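You operate a simulated robot arm through the tools that you are given. There is no shell and no other tool.

You are at the controls of a simulated robot arm. One attempt, no reset.

TASK
Put things in order on the top of the loading table. At the end: the long black housing (marked "LEFT") stands on top of the black roll of tape; the long teal housing (marked "RIGHT") stands where the long black housing stood; the brown little carton (marked "29 pcs") from the top of the loading table stands where the long teal housing stood; the white gauge stands where the brown little carton stood; whatever was shut is shut again. Leave all else as you found it, and nothing knocked over.

Only the result counts: the job must be done as asked and must still hold three seconds after the hand-in. Knocking over, shifting, dropping, spilling or breaking anything else fails it.

THE ROBOT
A 6-joint arm with a two-finger parallel gripper, fixed in place. Base frame: the origin is at the foot of the arm, x ahead of it, y to its left, z up; the work surface is at about z = 0. Readings come in mm, degrees, newtons and seconds.
With the tool pointing down near the work surface it reaches from about 160 to 420 mm from the base axis. Its first joint turns from -66.0 to 66.0 degrees. Payload 1.57 kg.
The TCP is the grasp point between the finger pads, 30 mm short of the fingertips. In the tool frame z runs along the fingers and y along their closing line. Largest opening 80 mm; finger width 17, thickness 12; the body of the gripper, 40 by 82 mm, starts 80 mm behind the TCP.
Orientation is that of the tool frame in the base frame, as [roll, pitch, yaw] about the fixed x, y, z axes, in that order (R = Rz(yaw) Ry(pitch) Rx(roll)). With the fingers straight down and closing along the base's y, the tool's x points along the base's -x, its y along +y and its z along -z.

THE INTERFACE
- The arm moves only by the tool drive_tool. Its argument "targets" is a list of rows, each a list of 3 entries, a list of its own where there are three numbers: the shift along the tool's x, y, z in units of 50 mm (1.0 is 50 mm), then the turn, a rotation vector about the tool's x, y, z in units of 5 degrees (1.0 is 5 degrees), then the gripper command, from -1 (fully open) to 1 (shut), values between in proportion. In form: [[[tx, ty, tz], [wx, wy, wz], jaw], ...]. A call has 1 to 20 rows; each row shifts and turns the commanded pose from where the row before left it, along the tool's axes as they then stand. A call with a number of a shift or a turn outside -1 to 1 is refused whole. Rows are played at 5 a second. More than 50 mm and 8.6 degrees between two rows, or a gripper value outside its range, and nothing of the call is played. A pose out of reach is approached as far as the arm can. The call stops where the force on the tool passes 40 N (or 10 N more than at its start, if that is more) or the arm is blocked; 0.2 s more then pass. Each finger travels about 153 mm/s and halts on what it meets, pressing with about 26 N; the grip force reading is that of the motor and also rises with nothing between the fingers. The clock runs only during rows and for 0.2 s after the last one: add rows that do not move to give the fingers time. It gives the time, the measured TCP pose, the force on the tool (base axes), the opening and the grip force at its end, in the units of the frame above (readings bear some noise), with the torque about the TCP (base axes, N m) and any sound that the robot's microphone picked up, and new pictures: "show" is both (left out), scene, wrist or none.
- Cameras (640 x 400 px; columns grow to the right, rows downward): "scene" is fixed at [48, -324.7, 425.9]; the picture's right is [0.85, -0.53, 0.00], its down [-0.30, -0.48, -0.83] and it looks along [0.44, 0.70, -0.56] (base axes); focal length 238 px, centre (320, 200). "wrist" rides on the gripper at [72, -7, -122] in the tool frame; the picture's right is [0.09, 1.00, 0.00], its down [-0.84, 0.08, -0.54] and it looks along [-0.54, 0.05, 0.84] (tool axes); focal length 238 px, centre (320, 200). There is no depth. A picture from a camera that has moved, and an enlarged one, comes with that camera's place and axes in the base frame and with its lens.
- inspect(camera, box): a new picture of the part [left, top, right, bottom] of that camera's present view, enlarged. It takes no simulated time.
- sign_off(): hands the job in; it is judged then, once.

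Nothing tells you positions but the pictures and the camera data. Unless the task says otherwise, let go and move clear before handing in.

The tools are called after "Call:" by a JSON object that holds its "method" and its "body". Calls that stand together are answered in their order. drive_tool: Moves the arm, as the interface text tells. Its arguments: {"type":"object","properties":{"targets":{"type":"array","items":{"type":"array"}},"show":{"type":"string","enum":["both","scene","wrist","none"]}},"required":["targets"]} The other tools are called the same way: inspect (camera, box) takes an enlarged picture of a part of a camera's view; sign_off () hands the job in.

At the start:

```text
clock: 0.0
eef_pos: [278.4, -32.8, 242.8]
orientation: [-180.0, 0.0, -179.9]
wrist_force: [-0.1, -0.8, 0.3]
moment: [0.03, 0.01, -0.01]
opening: 79.8
finger_force: 0.1
```

scene: 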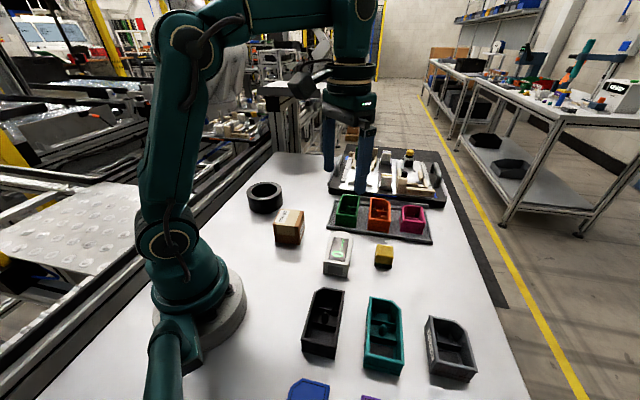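
wrist: 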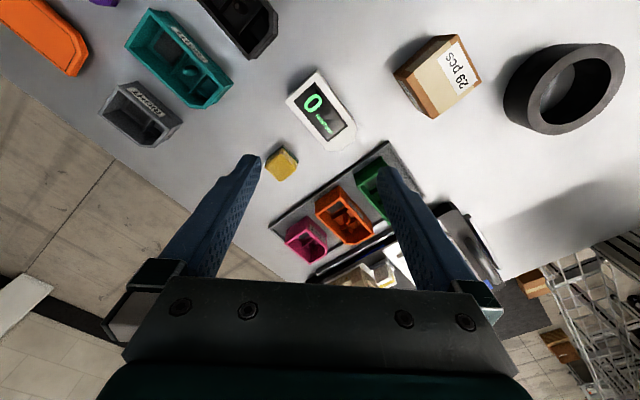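

I see a table with a tape roll, a carton, a white gauge, a yellow cube, and long black, teal and grey housings. I'll look closer before moving.

Call:
{"method": "inspect", "body": {"camera": "scene", "box": [230, 160, 430, 285]}}

Call:
{"method": "inspect", "body": {"camera": "scene", "box": [270, 270, 490, 400]}}

Call:
{"method": "inspect", "body": {"camera": "wrist", "box": [0, 0, 320, 200]}}

Call:
{"method": "inspect", "body": {"camera": "wrist", "box": [320, 0, 640, 200]}}

```text
3.20 times, centred on (330, 222) of scene
camera zoom: at [48.0, -324.7, 425.9], right [0.85, -0.53, 0.0], down [-0.3, -0.48, -0.83], along [0.44, 0.7, -0.56], focal length 762 px, centre (288, 128)
```

zoom: 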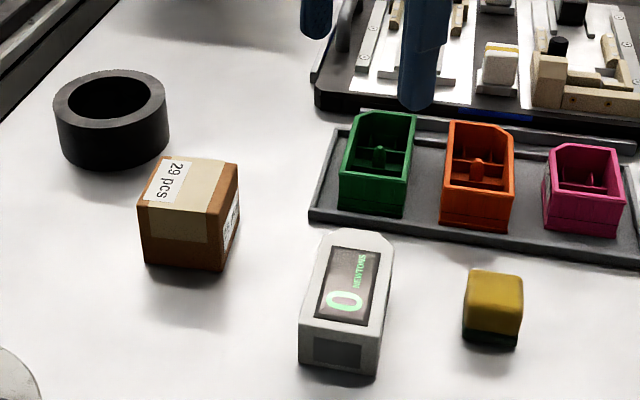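

```text
2.91 times, centred on (380, 335) of scene
camera zoom: at [48.0, -324.7, 425.9], right [0.85, -0.53, 0.0], down [-0.3, -0.48, -0.83], along [0.44, 0.7, -0.56], focal length 693 px, centre (146, -193)
```

zoom: 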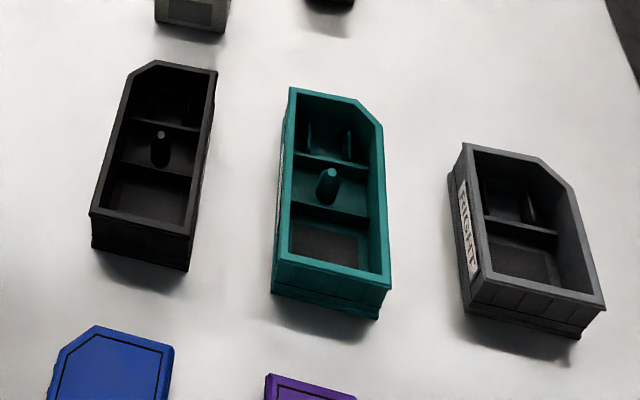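

```text
2.00 times, centred on (160, 100) of wrist
camera zoom: at [205.4, -39.7, 364.0], right [-0.09, 1.0, 0.0], down [0.84, 0.08, 0.54], along [0.54, 0.05, -0.84], focal length 477 px, centre (640, 400)
```

zoom: 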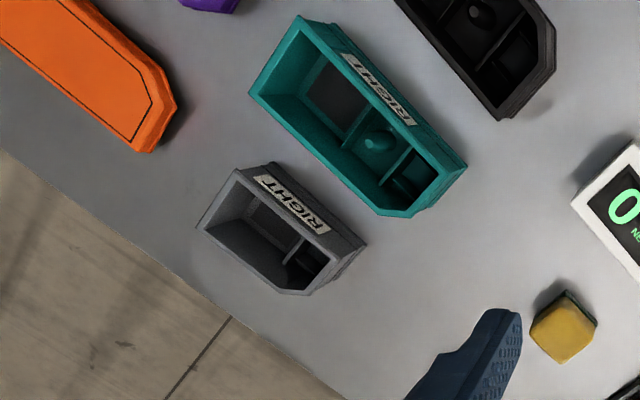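

```text
2.00 times, centred on (480, 100) of wrist
camera zoom: at [205.4, -39.7, 364.0], right [-0.09, 1.0, 0.0], down [0.84, 0.08, 0.54], along [0.54, 0.05, -0.84], focal length 477 px, centre (0, 400)
```

zoom: 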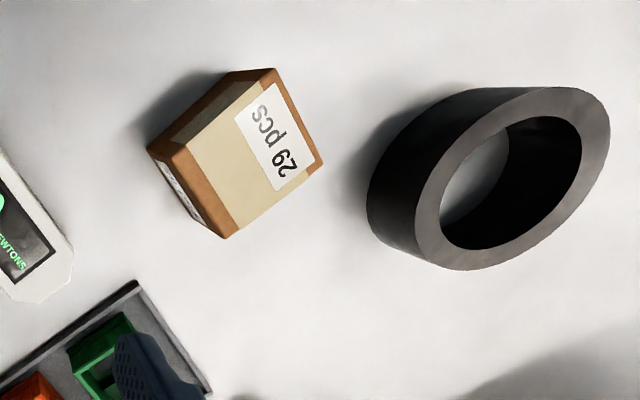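

The black, teal and grey housings lie in a row at about 45°: black near (177,-133), teal near (247,-205). The tape roll is near (231,294). I'll move the wrist camera over the two housings, lined up with their long axis, to measure them.

Call:
{"method": "drive_tool", "body": {"targets": [[[0.33, -0.68, 0.1], [0, 0, 0], -1], [[0.33, -0.68, 0.1], [0, 0, 0], -1], [[0.33, -0.68, 0.1], [0, 0, 0], -1], [[0.33, -0.68, 0.1], [0, 0, 0], -1], [[0, 0, 0], [0, 0, -1], -1], [[0, 0, 0], [0, 0, -1], -1], [[0, 0, 0], [0, 0, -1], -1], [[0, 0, 0], [0, 0, -1], -1], [[0, 0, 0], [0, 0, -1], -1], [[0, 0, 0], [0, 0, -1], -1], [[0, 0, 0], [0, 0, -1], -1], [[0, 0, 0], [0, 0, -1], -1], [[0, 0, 0], [0, 0, -1], -1], [[0, 0, 0], [0, 0, 0], -1]]}}

```text
clock: 3.0
eef_pos: [211.4, -168.1, 221.8]
orientation: [179.9, 0.0, -135.0]
wrist_force: [0.5, -0.1, 0.4]
moment: [-0.03, 0.0, -0.02]
opening: 80.0
finger_force: 0.1
camera wrist: at [165.1, -224.2, 343.7], right [-0.77, 0.64, 0.0], down [0.54, 0.65, 0.54], along [0.35, 0.42, -0.84], focal length 238 px, centre (320, 200)
```

scene: 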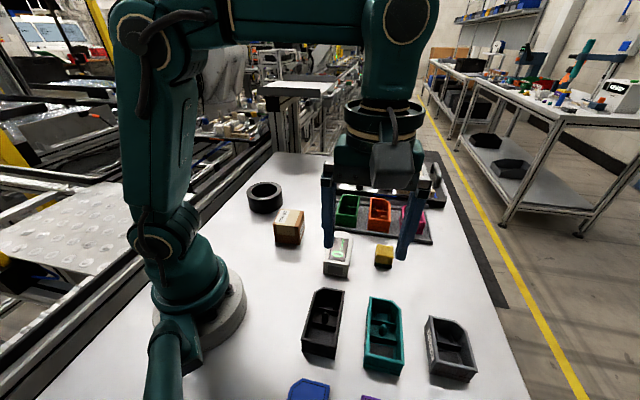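
wrist: 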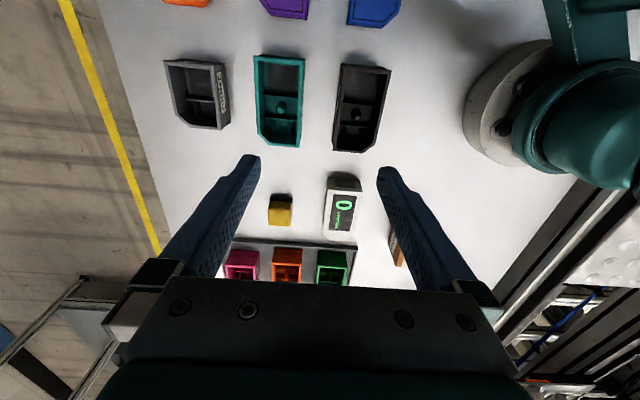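

The view works and the pose matches. I'll zoom in on the housings and the gauge to measure them.

Call:
{"method": "inspect", "body": {"camera": "wrist", "box": [150, 30, 410, 192]}}

Call:
{"method": "inspect", "body": {"camera": "wrist", "box": [230, 160, 410, 272]}}

Call:
{"method": "inspect", "body": {"camera": "wrist", "box": [150, 0, 460, 60]}}

Call:
{"method": "inspect", "body": {"camera": "scene", "box": [230, 170, 330, 260]}}

Call:
{"method": "inspect", "body": {"camera": "scene", "box": [290, 280, 410, 380]}}

```text
2.46 times, centred on (280, 111) of wrist
camera zoom: at [165.1, -224.2, 343.7], right [-0.77, 0.64, 0.0], down [0.54, 0.65, 0.54], along [0.35, 0.42, -0.84], focal length 587 px, centre (418, 419)
```

zoom: 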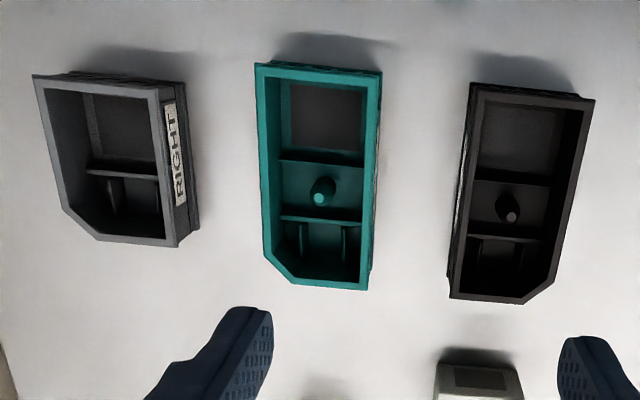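

```text
3.56 times, centred on (320, 216) of wrist
camera zoom: at [165.1, -224.2, 343.7], right [-0.77, 0.64, 0.0], down [0.54, 0.65, 0.54], along [0.35, 0.42, -0.84], focal length 848 px, centre (320, 143)
```

zoom: 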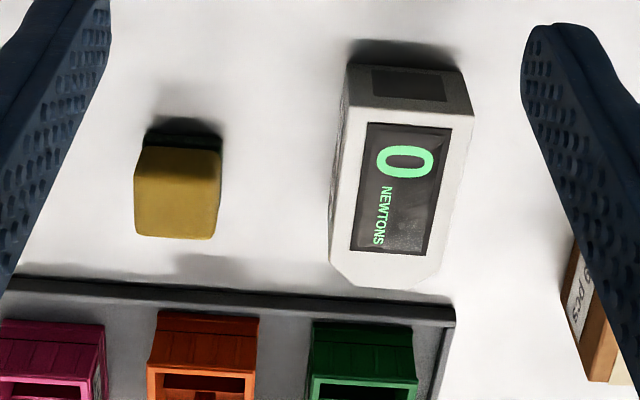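

```text
2.06 times, centred on (305, 30) of wrist
camera zoom: at [165.1, -224.2, 343.7], right [-0.77, 0.64, 0.0], down [0.54, 0.65, 0.54], along [0.35, 0.42, -0.84], focal length 492 px, centre (351, 551)
```

zoom: 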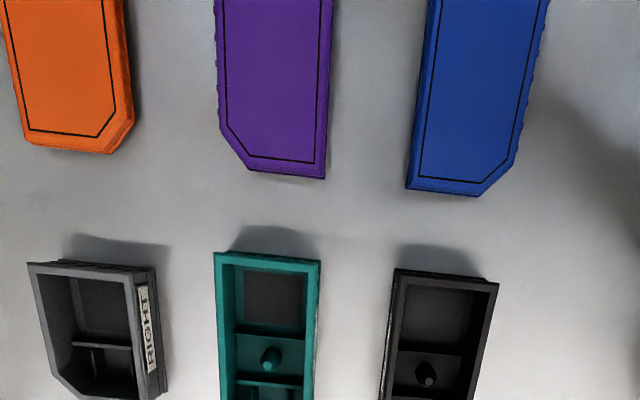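

```text
4.44 times, centred on (280, 215) of scene
camera zoom: at [48.0, -324.7, 425.9], right [0.85, -0.53, 0.0], down [-0.3, -0.48, -0.83], along [0.44, 0.7, -0.56], focal length 1058 px, centre (498, 133)
```

zoom: 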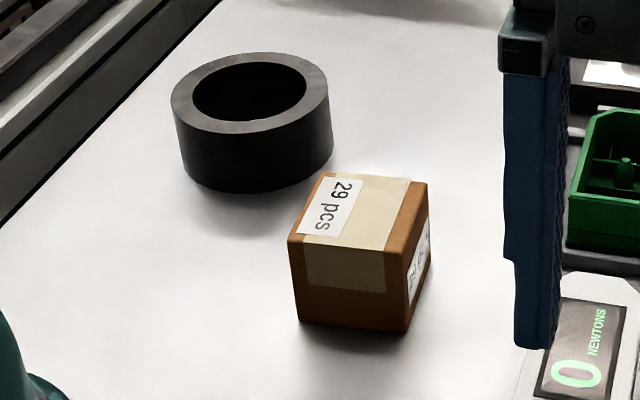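

```text
4.00 times, centred on (350, 330) of scene
camera zoom: at [48.0, -324.7, 425.9], right [0.85, -0.53, 0.0], down [-0.3, -0.48, -0.83], along [0.44, 0.7, -0.56], focal length 953 px, centre (200, -320)
```

zoom: 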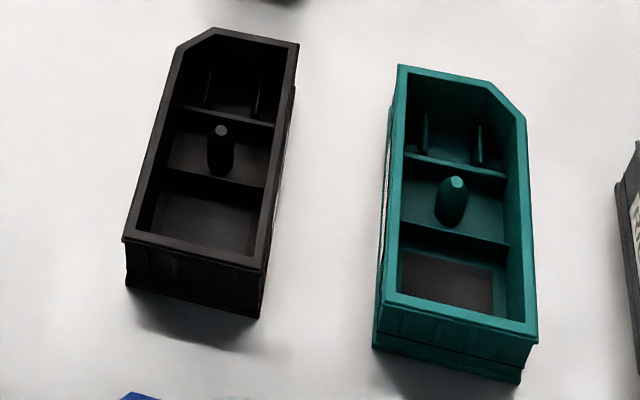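

The blue, purple and orange housings nearest the base are closed and can stay as they are. Black's centre is about (174,-138) and teal's about (243,-209), both with long axes near 45°. I'll hover over the black housing for a closer check.

Call:
{"method": "drive_tool", "body": {"targets": [[[0.03, 0.32, 0.6], [0, 0, 0], -1], [[0.03, 0.32, 0.6], [0, 0, 0], -1], [[0.03, 0.32, 0.6], [0, 0, 0], -1], [[0, 0, 0], [0, 0, 0], -1]]}}

```text
clock: 4.0
eef_pos: [174.6, -135.9, 132.0]
orientation: [-179.9, 0.1, -135.0]
wrist_force: [0.3, 0.4, -0.5]
moment: [-0.02, -0.02, 0.02]
opening: 80.0
finger_force: 0.1
camera wrist: at [127.5, -193.3, 254.6], right [-0.77, 0.64, 0.0], down [0.54, 0.65, 0.54], along [0.35, 0.42, -0.84], focal length 238 px, centre (320, 200)
```

scene: 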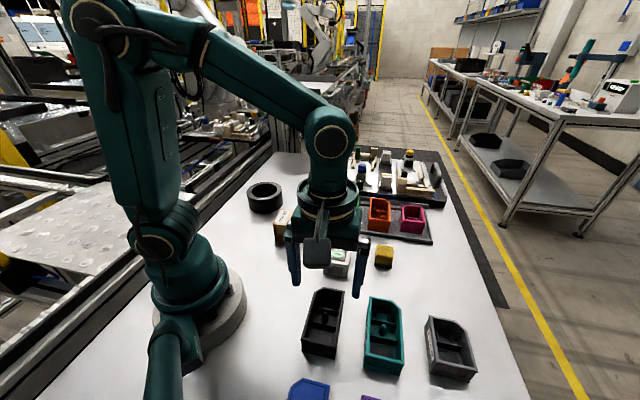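
wrist: 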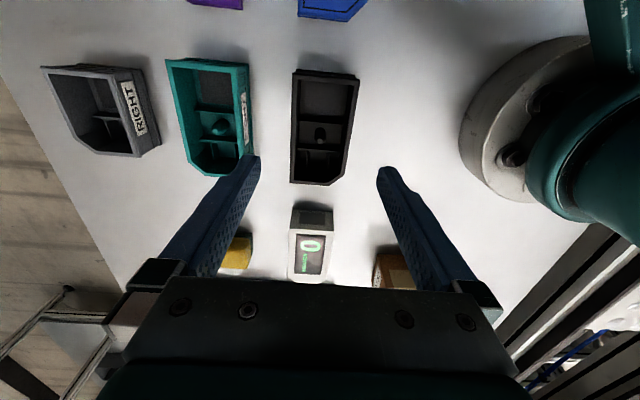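

Call:
{"method": "inspect", "body": {"camera": "wrist", "box": [240, 50, 400, 200]}}

Call:
{"method": "inspect", "body": {"camera": "wrist", "box": [140, 40, 300, 190]}}

```text
2.67 times, centred on (320, 125) of wrist
camera zoom: at [127.5, -193.3, 254.6], right [-0.77, 0.64, 0.0], down [0.54, 0.65, 0.54], along [0.35, 0.42, -0.84], focal length 636 px, centre (320, 400)
```

zoom: 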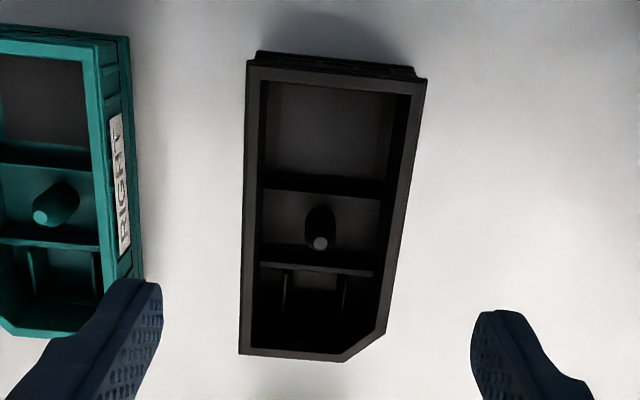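

```text
2.67 times, centred on (220, 115) of wrist
camera zoom: at [127.5, -193.3, 254.6], right [-0.77, 0.64, 0.0], down [0.54, 0.65, 0.54], along [0.35, 0.42, -0.84], focal length 636 px, centre (587, 427)
```

zoom: 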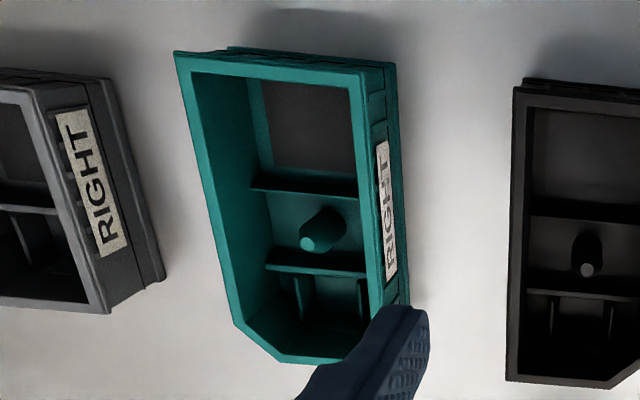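

The black housing measures about 56 x 101 mm, with its rim around z 34 and its centre within 2 mm of the TCP. I'll descend and grip it.

Call:
{"method": "drive_tool", "body": {"targets": [[[0.03, 0, 0.47], [0, 0, 0], -1], [[0, 0, 0.47], [0, 0, 0], -1], [[0, 0, 0.47], [0, 0, 0], -1], [[0, 0, 0.47], [0, 0, 0], -1], [[0, 0, 0], [0, 0, 0], -1], [[0, 0, 0], [0, 0, 0], -0.4], [[0, 0, 0], [0, 0, 0], 0.2], [[0, 0, 0], [0, 0, 0], 1], [[0, 0, 0], [0, 0, 0], 1], [[0, 0, 0], [0, 0, 0], 1]]}}

```text
clock: 6.2
eef_pos: [174.0, -138.3, 38.0]
orientation: [180.0, 0.0, -134.9]
wrist_force: [0.7, 0.5, -0.7]
moment: [-0.01, -0.01, -0.02]
opening: 53.5
finger_force: 25.8
camera wrist: at [126.8, -194.3, 159.9], right [-0.77, 0.64, 0.0], down [0.54, 0.65, 0.54], along [0.35, 0.42, -0.84], focal length 238 px, centre (320, 200)
```

scene: 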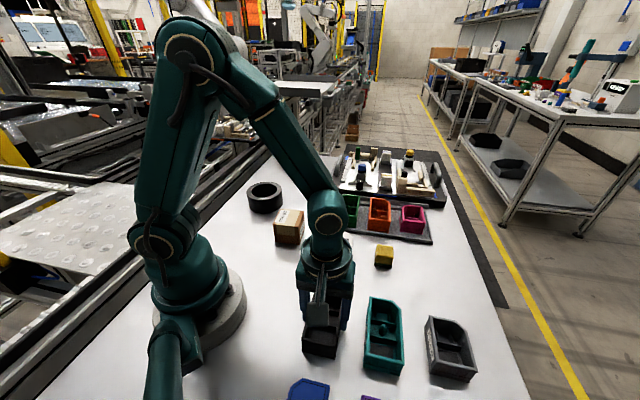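
wrist: 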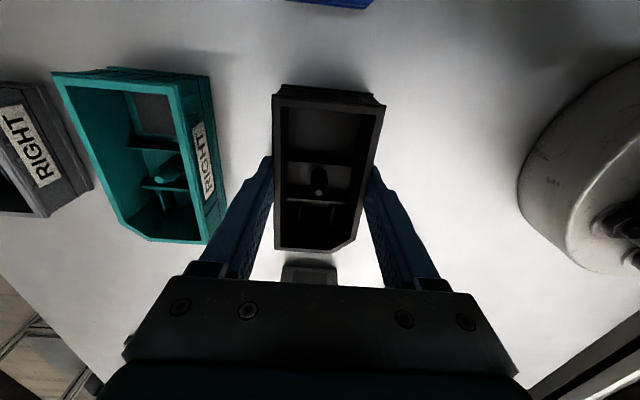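

The grip is firm at 53.5 mm and centred. That makes (174.0,-138.3), yaw -135, z 38 the reference for black's spot. I'll lift and carry the housing to a point beside the tape where the camera can see the roll.

Call:
{"method": "drive_tool", "body": {"targets": [[[0, 0, -0.3], [0, 0, 0], 1], [[0, 0, -0.6], [0, 0, 0], 1], [[0, 0, -0.7], [0, 0, 0], 1], [[0, 0, -0.7], [0, 0, 0], 1], [[0, 0, -0.5], [0, 0, 0], 1], [[-0.662, 0.119, 0], [0, 0, 0], 1], [[-0.662, 0.119, 0], [0, 0, 0], 1], [[-0.662, 0.119, 0], [0, 0, 0], 1], [[-0.662, 0.119, 0], [0, 0, 0], 1], [[-0.662, 0.119, 0], [0, 0, 0], 1], [[-0.594, 0.481, 0], [0, 0, 0], 1], [[-0.594, 0.481, 0], [0, 0, 0], 1], [[-0.594, 0.481, 0], [0, 0, 0], 1], [[-0.594, 0.481, 0], [0, 0, 0], 1], [[-0.594, 0.481, 0], [0, 0, 0], 1], [[0, 0, 0], [0, 0, 0], 1], [[0, 0, 0], [0, 0, 0], 1]]}}

```text
clock: 9.8
eef_pos: [288.3, 190.4, 178.3]
orientation: [179.9, 0.1, -134.9]
wrist_force: [0.4, 0.0, -1.9]
moment: [0.0, -0.04, -0.01]
opening: 53.7
finger_force: 26.0
camera wrist: at [241.7, 135.2, 299.9], right [-0.77, 0.64, 0.0], down [0.54, 0.65, 0.54], along [0.35, 0.42, -0.84], focal length 238 px, centre (320, 200)
```

scene: 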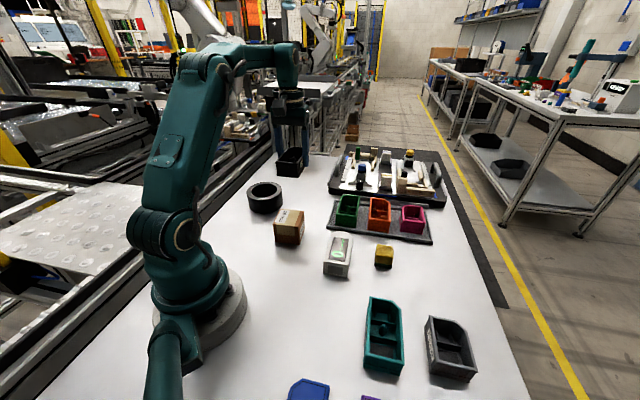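
wrist: 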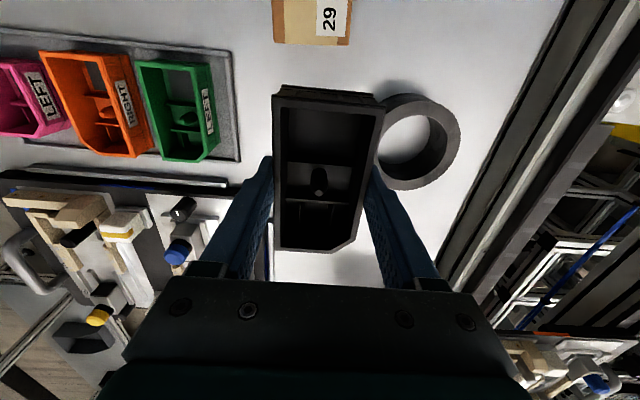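

Call:
{"method": "inspect", "body": {"camera": "wrist", "box": [360, 70, 480, 200]}}

Call:
{"method": "inspect", "body": {"camera": "scene", "box": [230, 130, 330, 250]}}

```text
3.08 times, centred on (420, 135) of wrist
camera zoom: at [241.7, 135.2, 299.9], right [-0.77, 0.64, 0.0], down [0.54, 0.65, 0.54], along [0.35, 0.42, -0.84], focal length 733 px, centre (12, 400)
```

zoom: 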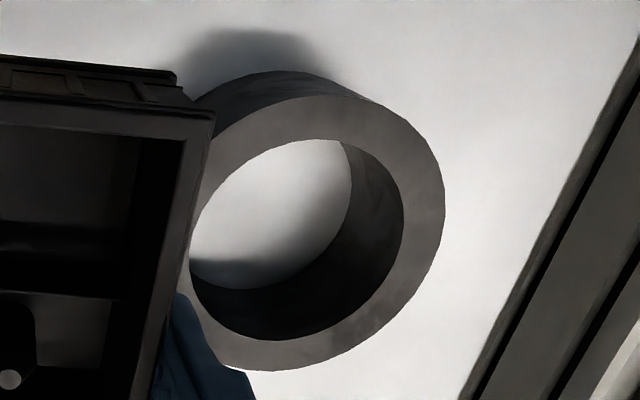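

```text
3.33 times, centred on (280, 190) of scene
camera zoom: at [48.0, -324.7, 425.9], right [0.85, -0.53, 0.0], down [-0.3, -0.48, -0.83], along [0.44, 0.7, -0.56], focal length 794 px, centre (453, 233)
```

zoom: 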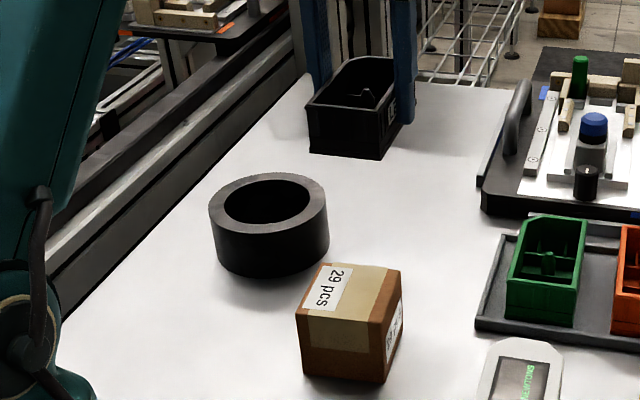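

Combining both cameras, the tape centre is about (224.5, 273), with its top somewhere between z 45 and 54. I'll move over it and descend to just above.

Call:
{"method": "drive_tool", "body": {"targets": [[[-0.09, 0.69, 0], [0, 0, 0], 1], [[-0.09, 0.69, 0], [0, 0, 0], 1], [[-0.086, 0.69, 0], [0, 0, 0], 1], [[0, 0, 0.4], [0, 0, 0], 1], [[0, 0, 0.4], [0, 0, 0], 1], [[0, 0, 0.4], [0, 0, 0], 1], [[0, 0, 0.3], [0, 0, 0], 1], [[0, 0, 0], [0, 0, 0], 1], [[0, 0, 0], [0, 0, 0], 1]]}}

```text
clock: 11.8
eef_pos: [227.1, 272.5, 103.0]
orientation: [-180.0, 0.1, -134.9]
wrist_force: [0.4, 0.6, -2.1]
moment: [-0.04, -0.01, -0.02]
opening: 53.4
finger_force: 26.6
camera wrist: at [179.6, 216.4, 225.0], right [-0.77, 0.64, 0.0], down [0.54, 0.65, 0.54], along [0.35, 0.42, -0.84], focal length 238 px, centre (320, 200)
```

scene: 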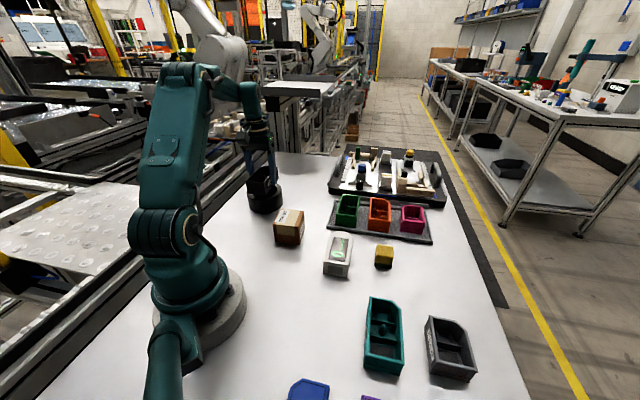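
wrist: 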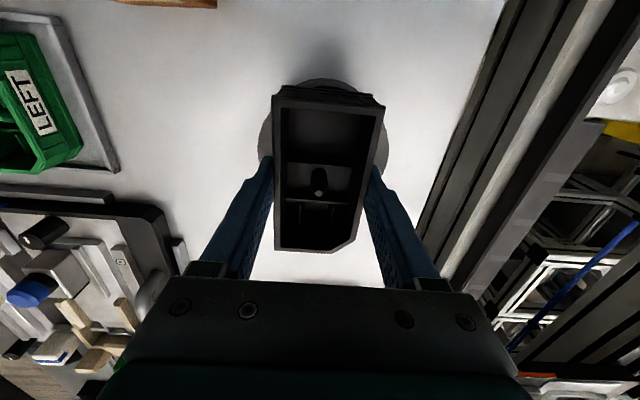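

Call:
{"method": "inspect", "body": {"camera": "wrist", "box": [230, 50, 420, 260]}}

Call:
{"method": "inspect", "body": {"camera": "scene", "box": [230, 140, 310, 230]}}

```text
1.90 times, centred on (325, 155) of wrist
camera zoom: at [179.6, 216.4, 225.0], right [-0.77, 0.64, 0.0], down [0.54, 0.65, 0.54], along [0.35, 0.42, -0.84], focal length 454 px, centre (310, 286)
```

zoom: 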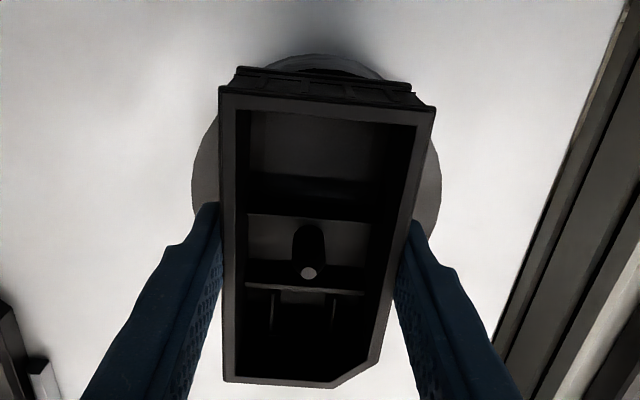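

```text
4.44 times, centred on (270, 185) of scene
camera zoom: at [48.0, -324.7, 425.9], right [0.85, -0.53, 0.0], down [-0.3, -0.48, -0.83], along [0.44, 0.7, -0.56], focal length 1058 px, centre (542, 267)
```

zoom: 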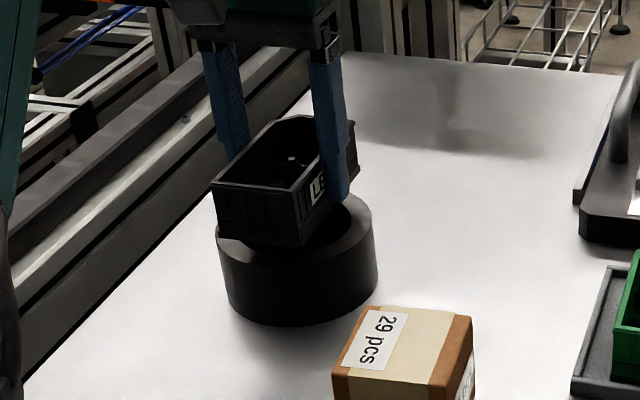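

The tape centre is about 2.5 mm off the TCP. I'll correct that and lower slowly while watching the force.

Call:
{"method": "drive_tool", "body": {"targets": [[[0.037, 0.037, 0], [0, 0, 0], 1], [[0, 0, 0.06], [0, 0, 0], 1], [[0, 0, 0.06], [0, 0, 0], 1], [[0, 0, 0.06], [0, 0, 0], 1], [[0, 0, 0], [0, 0, 0], 1]], "show": "none"}}

Call:
{"method": "drive_tool", "body": {"targets": [[[0, 0, 0.04], [0, 0, 0], 1], [[0, 0, 0.02], [0, 0, 0], 1], [[0, 0, 0], [0, 0, 0], 1]], "show": "none"}}

Call:
{"method": "drive_tool", "body": {"targets": [[[0, 0, 0.04], [0, 0, 0], 1], [[0, 0, 0], [0, 0, 0], 1]], "show": "scene"}}

```text
clock: 13.0
eef_pos: [224.5, 271.6, 92.6]
orientation: [-180.0, 0.0, -134.8]
wrist_force: [0.3, -0.2, -1.2]
moment: [0.01, -0.01, -0.03]
opening: 53.1
finger_force: 26.5
```

```text
clock: 13.8
eef_pos: [223.0, 271.8, 91.6]
orientation: [180.0, 0.0, -134.8]
wrist_force: [-0.4, 0.3, -0.4]
moment: [-0.03, 0.02, -0.02]
opening: 53.4
finger_force: 25.8
```

```text
clock: 14.4
eef_pos: [221.8, 272.4, 88.9]
orientation: [179.9, 0.1, -134.9]
wrist_force: [-0.1, 0.3, -1.3]
moment: [0.04, 0.02, -0.01]
opening: 53.5
finger_force: 26.1
```

scene: 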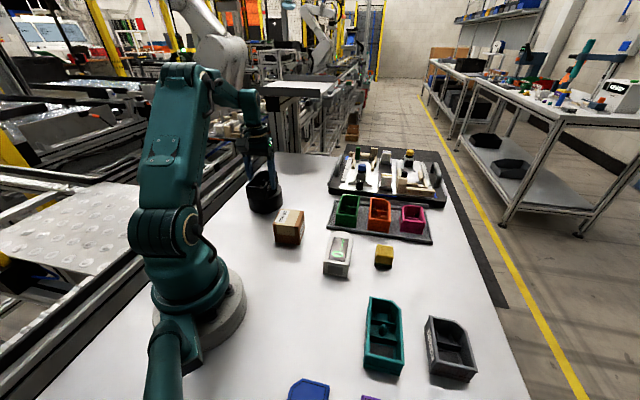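

No contact yet at z ≈ 89. I'll keep lowering in small steps.

Call:
{"method": "drive_tool", "body": {"targets": [[[0, 0, 0.03], [0, 0, 0], 1], [[0, 0, 0], [0, 0, 0], 1]], "show": "none"}}

Call:
{"method": "drive_tool", "body": {"targets": [[[0, 0, 0.03], [0, 0, 0], 1], [[0, 0, 0], [0, 0, 0], 1]], "show": "both"}}

```text
clock: 15.0
eef_pos: [223.3, 271.7, 87.5]
orientation: [-180.0, 0.0, -135.0]
wrist_force: [-0.2, 1.0, -1.8]
moment: [0.02, 0.0, 0.01]
opening: 53.3
finger_force: 26.5
```

```text
clock: 15.6
eef_pos: [223.3, 271.5, 85.1]
orientation: [-180.0, 0.0, -134.8]
wrist_force: [-0.2, -1.0, 3.5]
moment: [-0.05, 0.0, 0.01]
opening: 53.5
finger_force: 26.1
camera wrist: at [176.7, 215.5, 207.6], right [-0.77, 0.64, 0.0], down [0.54, 0.65, 0.54], along [0.35, 0.42, -0.84], focal length 238 px, centre (320, 200)
```

scene: 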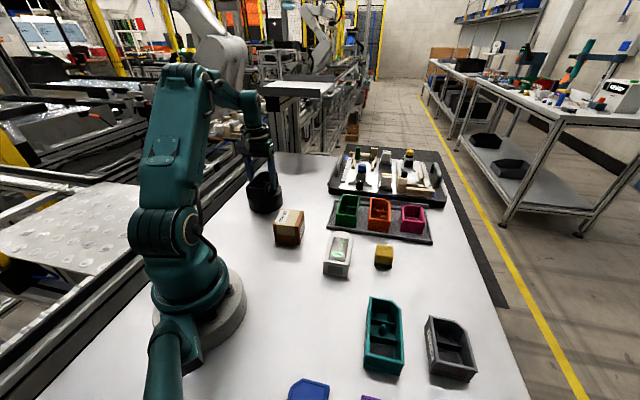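
wrist: 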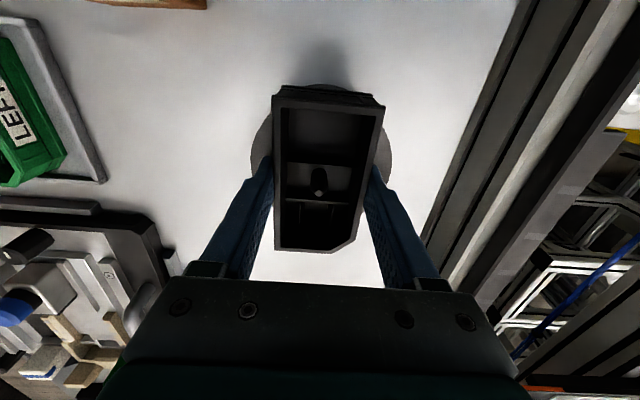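

The force rose from -1.8 to +3.5 N at z ≈ 85, so the housing is resting on the tape (top at about 47 mm). I'll release gently and back straight up.

Call:
{"method": "drive_tool", "body": {"targets": [[[0, 0, 0], [0, 0, 0], -0.36], [[0, 0, 0], [0, 0, 0], -0.5], [[0, 0, 0], [0, 0, 0], -0.7], [[0, 0, 0], [0, 0, 0], -0.9], [[0, 0, 0], [0, 0, 0], -0.9], [[0, 0, -0.2], [0, 0, 0], -0.9], [[0, 0, -0.5], [0, 0, 0], -0.9], [[0, 0, -0.7], [0, 0, 0], -0.9], [[0, 0, -0.6], [0, 0, 0], -0.9], [[0, 0, 0], [0, 0, 0], -0.9]]}}

```text
clock: 17.8
eef_pos: [222.4, 272.3, 185.0]
orientation: [180.0, 0.0, -134.9]
wrist_force: [-0.1, 1.0, -0.7]
moment: [-0.02, 0.0, 0.01]
opening: 76.1
finger_force: 0.0
camera wrist: at [175.3, 216.4, 306.9], right [-0.77, 0.64, 0.0], down [0.54, 0.65, 0.54], along [0.35, 0.42, -0.84], focal length 238 px, centre (320, 200)
```

scene: 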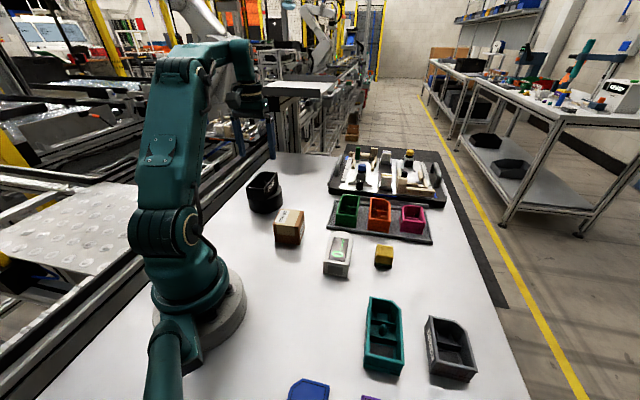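
wrist: 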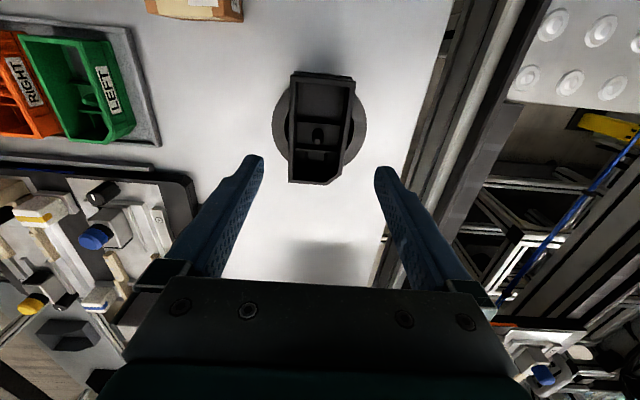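

The black housing sits well on the tape. Next is the teal housing at about (244,-209), and I'll hover there to refine the position.

Call:
{"method": "drive_tool", "body": {"targets": [[[0.4376, -0.7634, 0], [0, 0, 0], -1], [[0.4376, -0.7634, 0], [0, 0, 0], -1], [[0.4376, -0.7634, 0], [0, 0, 0], -1], [[0.4376, -0.7634, 0], [0, 0, 0], -1], [[0.4376, -0.7634, 0], [0, 0, 0], -1], [[0.7187, -0.548, 0], [0, 0, 0], -1], [[0.7187, -0.548, 0], [0, 0, 0], -1], [[0.7187, -0.548, 0], [0, 0, 0], -1], [[0.7187, -0.548, 0], [0, 0, 0], -1], [[0.7187, -0.548, 0], [0, 0, 0], -1], [[0.7187, -0.548, 0], [0, 0, 0], -1], [[0, 0, 0.55], [0, 0, 0], -1], [[0, 0, 0.55], [0, 0, 0], -1], [[0, 0, 0], [0, 0, 0], -1], [[0, 0, 0], [0, 0, 0], -1]]}}

```text
clock: 21.0
eef_pos: [243.8, -209.8, 130.9]
orientation: [180.0, -0.1, -134.8]
wrist_force: [-0.3, -0.5, 0.0]
moment: [0.01, 0.03, 0.01]
opening: 80.5
finger_force: 0.1
camera wrist: at [197.6, -265.6, 253.0], right [-0.77, 0.64, 0.0], down [0.54, 0.65, 0.54], along [0.35, 0.42, -0.84], focal length 238 px, centre (320, 200)
```

scene: 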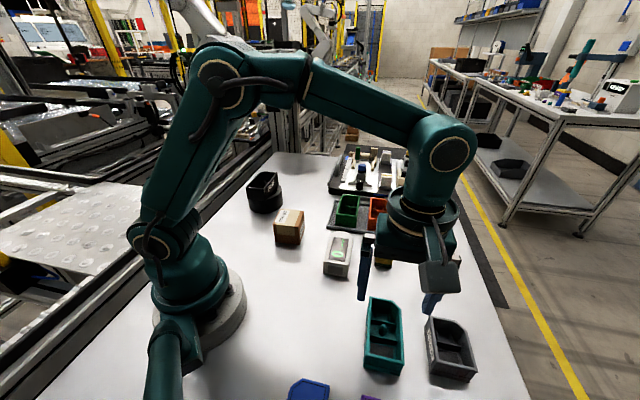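
wrist: 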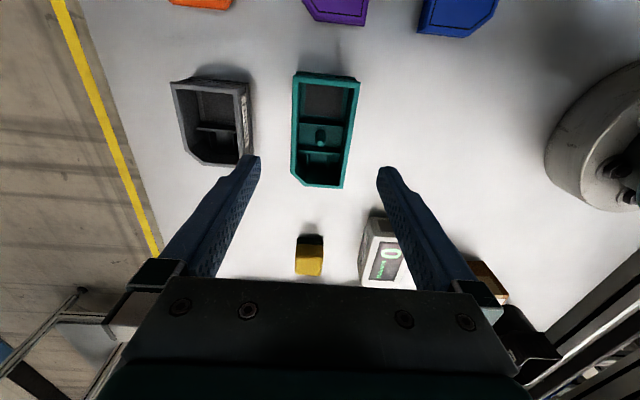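

Call:
{"method": "inspect", "body": {"camera": "wrist", "box": [240, 50, 400, 200]}}

Call:
{"method": "inspect", "body": {"camera": "wrist", "box": [320, 180, 520, 305]}}

Call:
{"method": "inspect", "body": {"camera": "wrist", "box": [150, 50, 310, 200]}}

```text
2.67 times, centred on (320, 125) of wrist
camera zoom: at [197.6, -265.6, 253.0], right [-0.77, 0.64, 0.0], down [0.54, 0.65, 0.54], along [0.35, 0.42, -0.84], focal length 636 px, centre (320, 400)
```

zoom: 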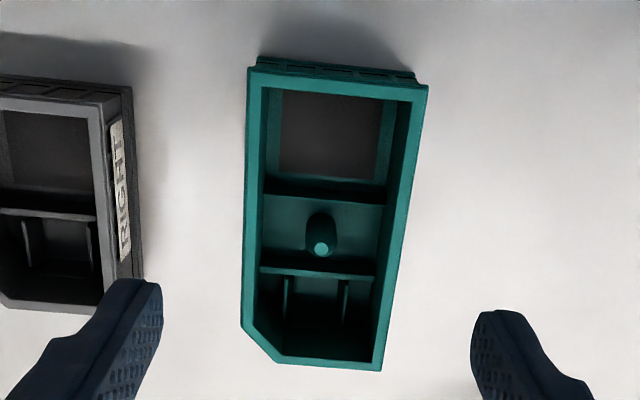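

```text
3.20 times, centred on (420, 242) of wrist
camera zoom: at [197.6, -265.6, 253.0], right [-0.77, 0.64, 0.0], down [0.54, 0.65, 0.54], along [0.35, 0.42, -0.84], focal length 763 px, centre (0, 64)
```

zoom: 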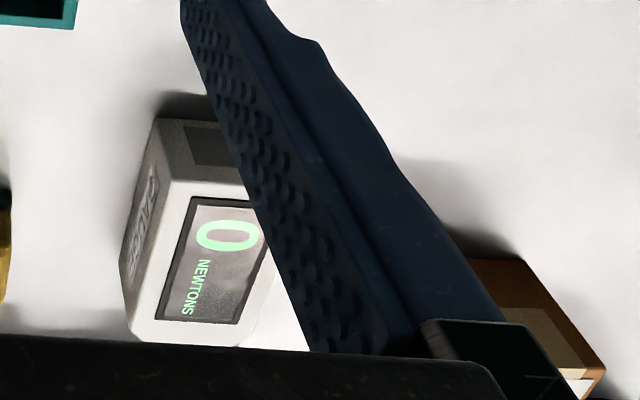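

```text
2.67 times, centred on (230, 125) of wrist
camera zoom: at [197.6, -265.6, 253.0], right [-0.77, 0.64, 0.0], down [0.54, 0.65, 0.54], along [0.35, 0.42, -0.84], focal length 636 px, centre (560, 400)
```

zoom: 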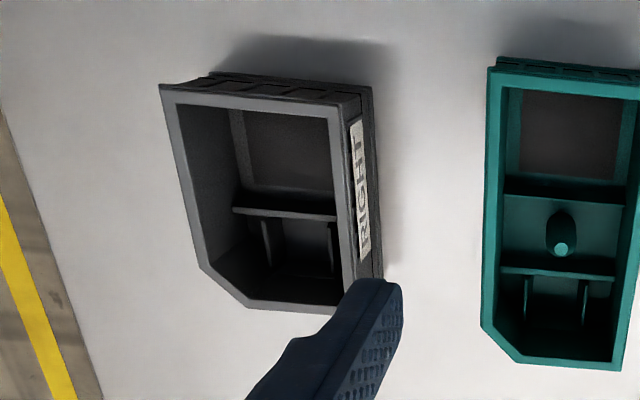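

The teal housing lies within 2–3 mm of the TCP. I'll nudge forward 1.5 mm, open to 74 mm to clear the grey housing, descend and grip.

Call:
{"method": "drive_tool", "body": {"targets": [[[-0.03, 0, 0.46], [0, 0, 0], -0.85], [[0, 0, 0.5], [0, 0, 0], -0.85], [[0, 0, 0.5], [0, 0, 0], -0.85], [[0, 0, 0.4], [0, 0, 0], -0.85], [[0, 0, 0], [0, 0, 0], -0.85], [[0, 0, 0], [0, 0, 0], -0.4], [[0, 0, 0], [0, 0, 0], 0.2], [[0, 0, 0], [0, 0, 0], 1], [[0, 0, 0], [0, 0, 0], 1], [[0, 0, 0], [0, 0, 0], 1]]}}

```text
clock: 23.2
eef_pos: [247.9, -208.1, 40.2]
orientation: [-179.9, 0.1, -134.9]
wrist_force: [0.1, 0.3, 0.0]
moment: [-0.02, 0.03, 0.01]
opening: 53.5
finger_force: 25.6
camera wrist: at [200.7, -264.0, 160.9], right [-0.77, 0.64, 0.0], down [0.54, 0.65, 0.54], along [0.35, 0.42, -0.84], focal length 238 px, centre (320, 200)
```

scene: 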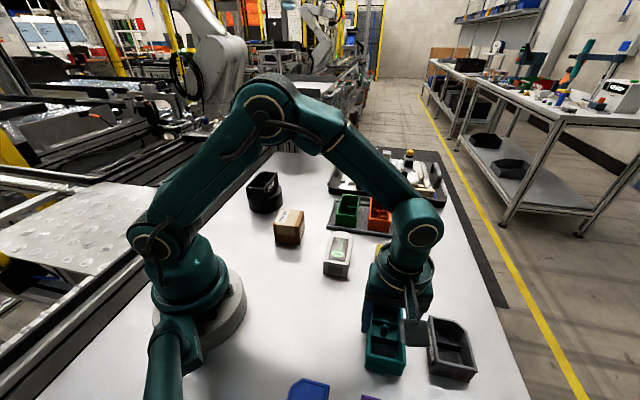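
wrist: 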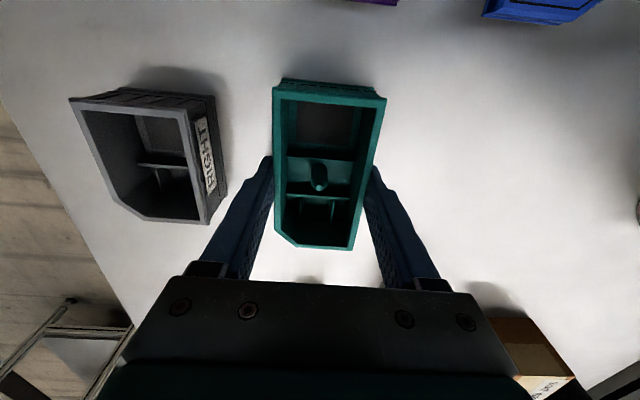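

Teal is gripped and centred like black was. I'll lift it, shift 100 mm along the closing axis into black's spot, and set it down.

Call:
{"method": "drive_tool", "body": {"targets": [[[0, 0, -0.3], [0, 0, 0], 1], [[0, 0, -0.5], [0, 0, 0], 1], [[0, 0, -0.5], [0, 0, 0], 1], [[0.01, 0.5, 0], [0, 0, 0], 1], [[0.01, 0.5, 0], [0, 0, 0], 1], [[0.01, 0.5, 0], [0, 0, 0], 1], [[0, 0.498, 0], [0, 0, 0], 1], [[0, 0, 0], [0, 0, 0], 1], [[0, 0, 0.5], [0, 0, 0], 1], [[0, 0, 0.4], [0, 0, 0], 1], [[0, 0, 0.2], [0, 0, 0], 1], [[0, 0, 0.14], [0, 0, 0], 1], [[0, 0, 0], [0, 0, 0], 1]]}}

Call:
{"method": "drive_tool", "body": {"targets": [[[0, 0, 0.05], [0, 0, 0], 1], [[0, 0, 0], [0, 0, 0], 1]]}}

```text
clock: 26.0
eef_pos: [174.4, -138.1, 41.2]
orientation: [180.0, 0.0, -134.9]
wrist_force: [0.0, -0.1, -1.7]
moment: [-0.05, 0.01, 0.01]
opening: 53.3
finger_force: 25.4
camera wrist: at [127.6, -194.0, 162.3], right [-0.77, 0.64, 0.0], down [0.54, 0.65, 0.54], along [0.35, 0.42, -0.84], focal length 238 px, centre (320, 200)
```

scene: 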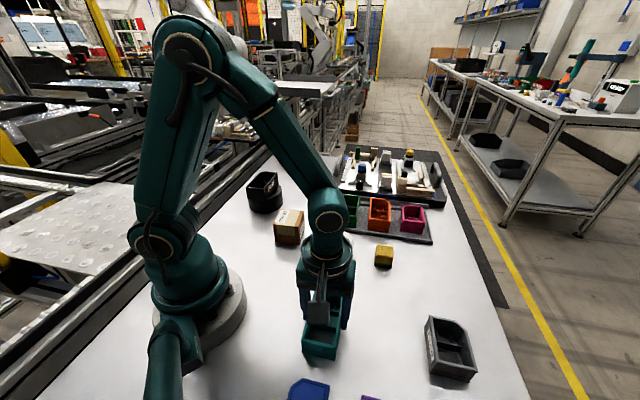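
wrist: 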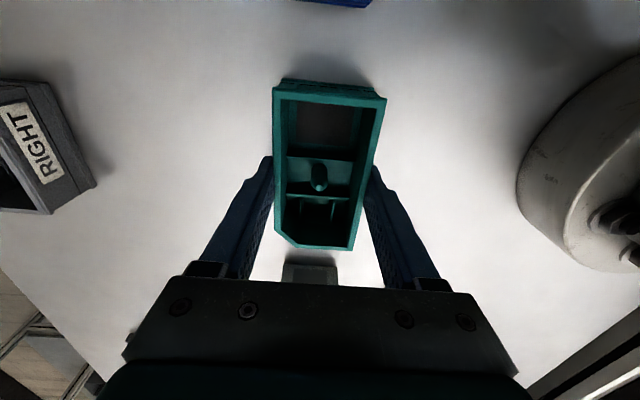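

```text
clock: 26.6
eef_pos: [175.2, -137.6, 38.7]
orientation: [-180.0, -0.1, -134.9]
wrist_force: [-1.1, 6.0, 20.5]
moment: [0.15, 0.06, -0.03]
opening: 53.3
finger_force: 26.0
camera wrist: at [127.6, -194.5, 160.3], right [-0.77, 0.64, 0.0], down [0.54, 0.65, 0.54], along [0.35, 0.42, -0.84], focal length 238 px, centre (320, 200)
```

scene: 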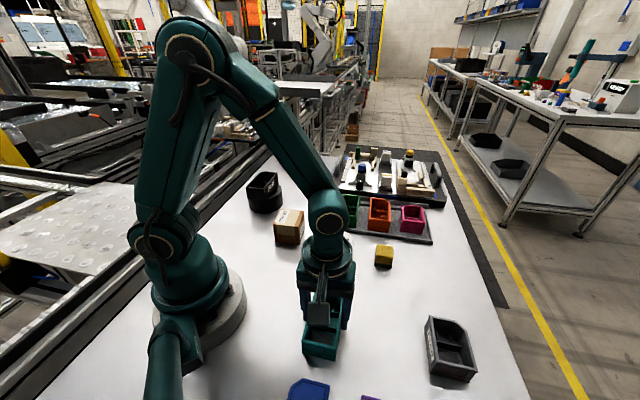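
wrist: 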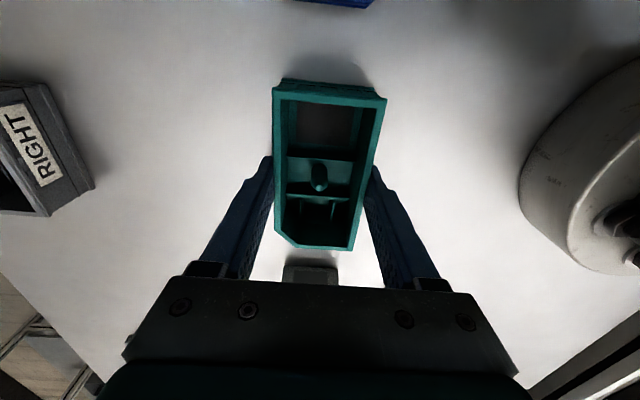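

The housing is down with about 20 N of contact. I'll ease off 1 mm, open gently and rise.

Call:
{"method": "drive_tool", "body": {"targets": [[[0, 0, -0.02], [0, 0, 0], 1], [[0, 0, 0], [0, 0, 0], 0], [[0, 0, 0], [0, 0, 0], -0.38], [[0, 0, 0], [0, 0, 0], -0.5], [[0, 0, 0], [0, 0, 0], -0.7], [[0, 0, 0], [0, 0, 0], -0.85], [[0, 0, 0], [0, 0, 0], -0.85], [[0, 0, -0.3], [0, 0, 0], -0.85], [[0, 0, -0.7], [0, 0, 0], -0.85], [[0, 0, -0.9], [0, 0, 0], -0.9], [[0, 0, -0.9], [0, 0, 0], -1], [[0, 0, 0], [0, 0, 0], -1]]}}

```text
clock: 29.2
eef_pos: [173.5, -139.9, 181.5]
orientation: [179.9, 0.0, -134.9]
wrist_force: [0.3, 0.7, -0.3]
moment: [0.0, 0.02, -0.02]
opening: 79.9
finger_force: 0.1
camera wrist: at [127.8, -195.9, 303.8], right [-0.77, 0.64, 0.0], down [0.54, 0.65, 0.54], along [0.35, 0.42, -0.84], focal length 238 px, centre (320, 200)
```

scene: 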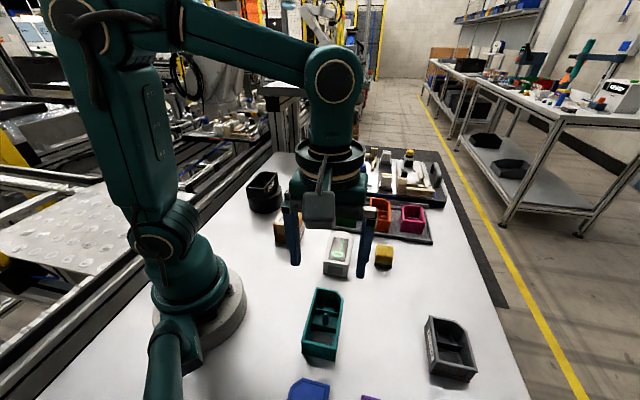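
wrist: 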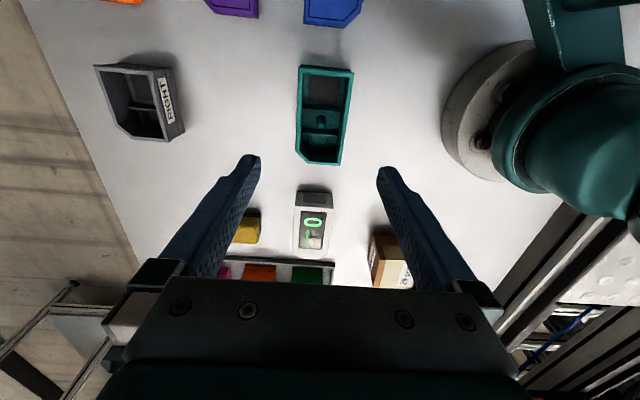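

Teal is in place. Next is the carton at about (229,111). I'll go above it and look.

Call:
{"method": "drive_tool", "body": {"targets": [[[-0.7555, 0.2205, 0], [0, 0, 0], -1], [[-0.7555, 0.2205, 0], [0, 0, 0], -1], [[-0.7555, 0.2205, 0], [0, 0, 0], -1], [[-0.7555, 0.2205, 0], [0, 0, 0], -1], [[-0.424, 0.622, 0], [0, 0, 0], -1], [[-0.424, 0.622, 0], [0, 0, 0], -1], [[-0.424, 0.622, 0], [0, 0, 0], -1], [[0, 0, 0], [0, 0, 0], -1], [[0, 0, 0], [0, 0, 0], -1]]}}

```text
clock: 31.2
eef_pos: [228.9, 110.0, 177.0]
orientation: [-180.0, 0.0, -134.9]
wrist_force: [-0.1, 0.1, -0.1]
moment: [0.0, -0.01, 0.0]
opening: 80.2
finger_force: 0.1
camera wrist: at [181.8, 54.2, 300.1], right [-0.77, 0.64, 0.0], down [0.54, 0.65, 0.54], along [0.35, 0.42, -0.84], focal length 238 px, centre (320, 200)
```

scene: 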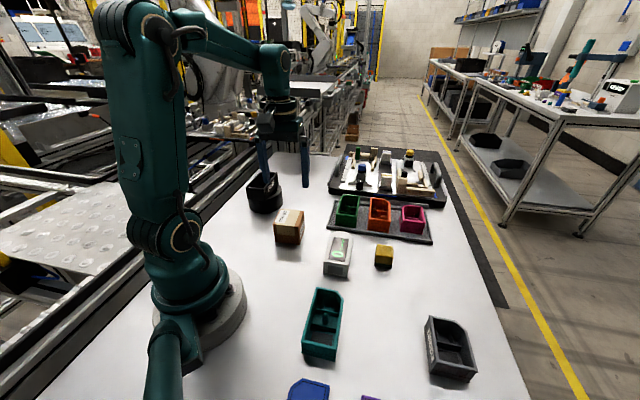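
wrist: 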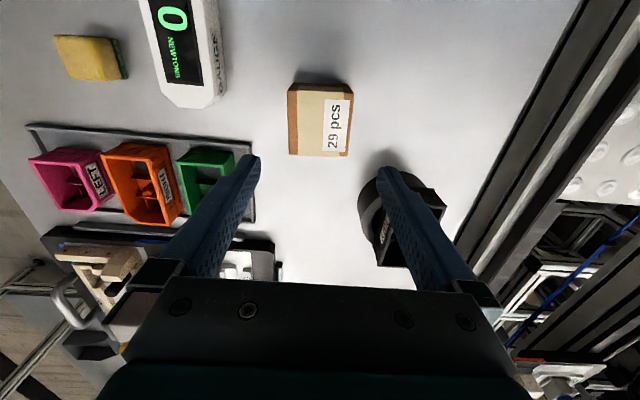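

Call:
{"method": "inspect", "body": {"camera": "wrist", "box": [260, 60, 380, 180]}}

Call:
{"method": "inspect", "body": {"camera": "wrist", "box": [120, 0, 260, 120]}}

Call:
{"method": "inspect", "body": {"camera": "scene", "box": [290, 280, 410, 380]}}

Call:
{"method": "inspect", "body": {"camera": "scene", "box": [260, 200, 380, 290]}}

```text
3.33 times, centred on (320, 120) of wrist
camera zoom: at [181.8, 54.2, 300.1], right [-0.77, 0.64, 0.0], down [0.54, 0.65, 0.54], along [0.35, 0.42, -0.84], focal length 794 px, centre (320, 467)
```

zoom: 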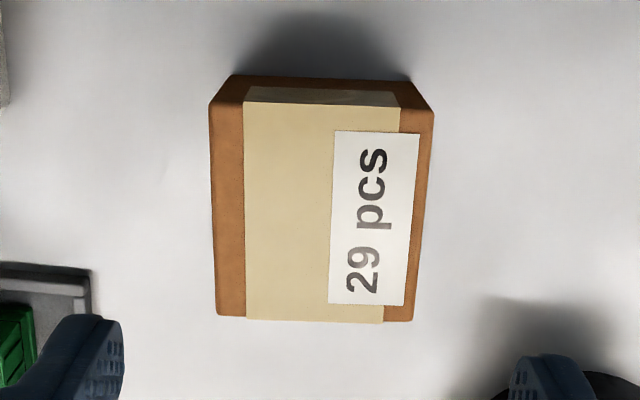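

```text
3.33 times, centred on (190, 60) of wrist
camera zoom: at [181.8, 54.2, 300.1], right [-0.77, 0.64, 0.0], down [0.54, 0.65, 0.54], along [0.35, 0.42, -0.84], focal length 794 px, centre (753, 667)
```

zoom: 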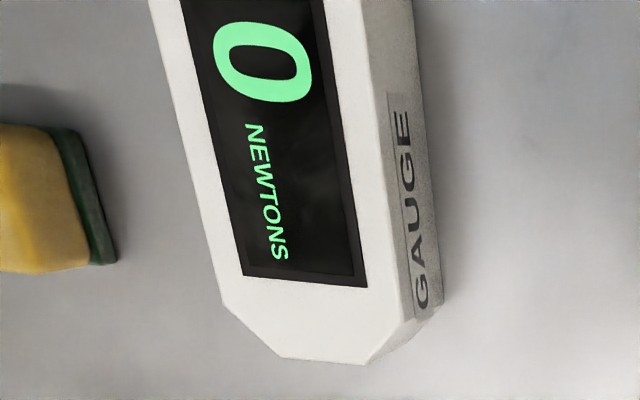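

```text
4.00 times, centred on (350, 330) of scene
camera zoom: at [48.0, -324.7, 425.9], right [0.85, -0.53, 0.0], down [-0.3, -0.48, -0.83], along [0.44, 0.7, -0.56], focal length 953 px, centre (200, -320)
```

zoom: 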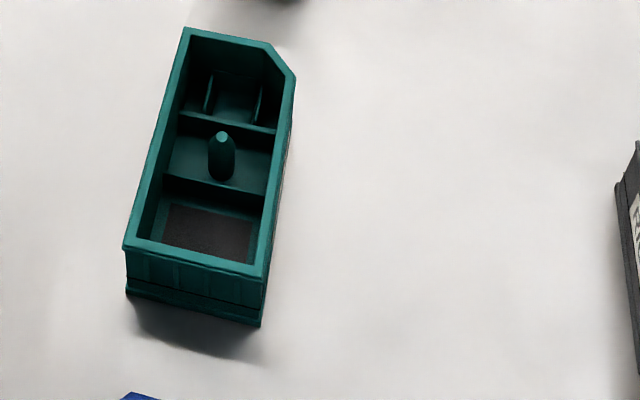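

```text
4.44 times, centred on (320, 245) of scene
camera zoom: at [48.0, -324.7, 425.9], right [0.85, -0.53, 0.0], down [-0.3, -0.48, -0.83], along [0.44, 0.7, -0.56], focal length 1058 px, centre (320, 0)
```

zoom: 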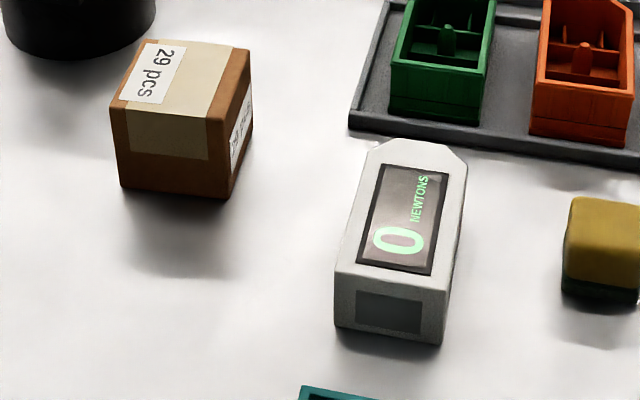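

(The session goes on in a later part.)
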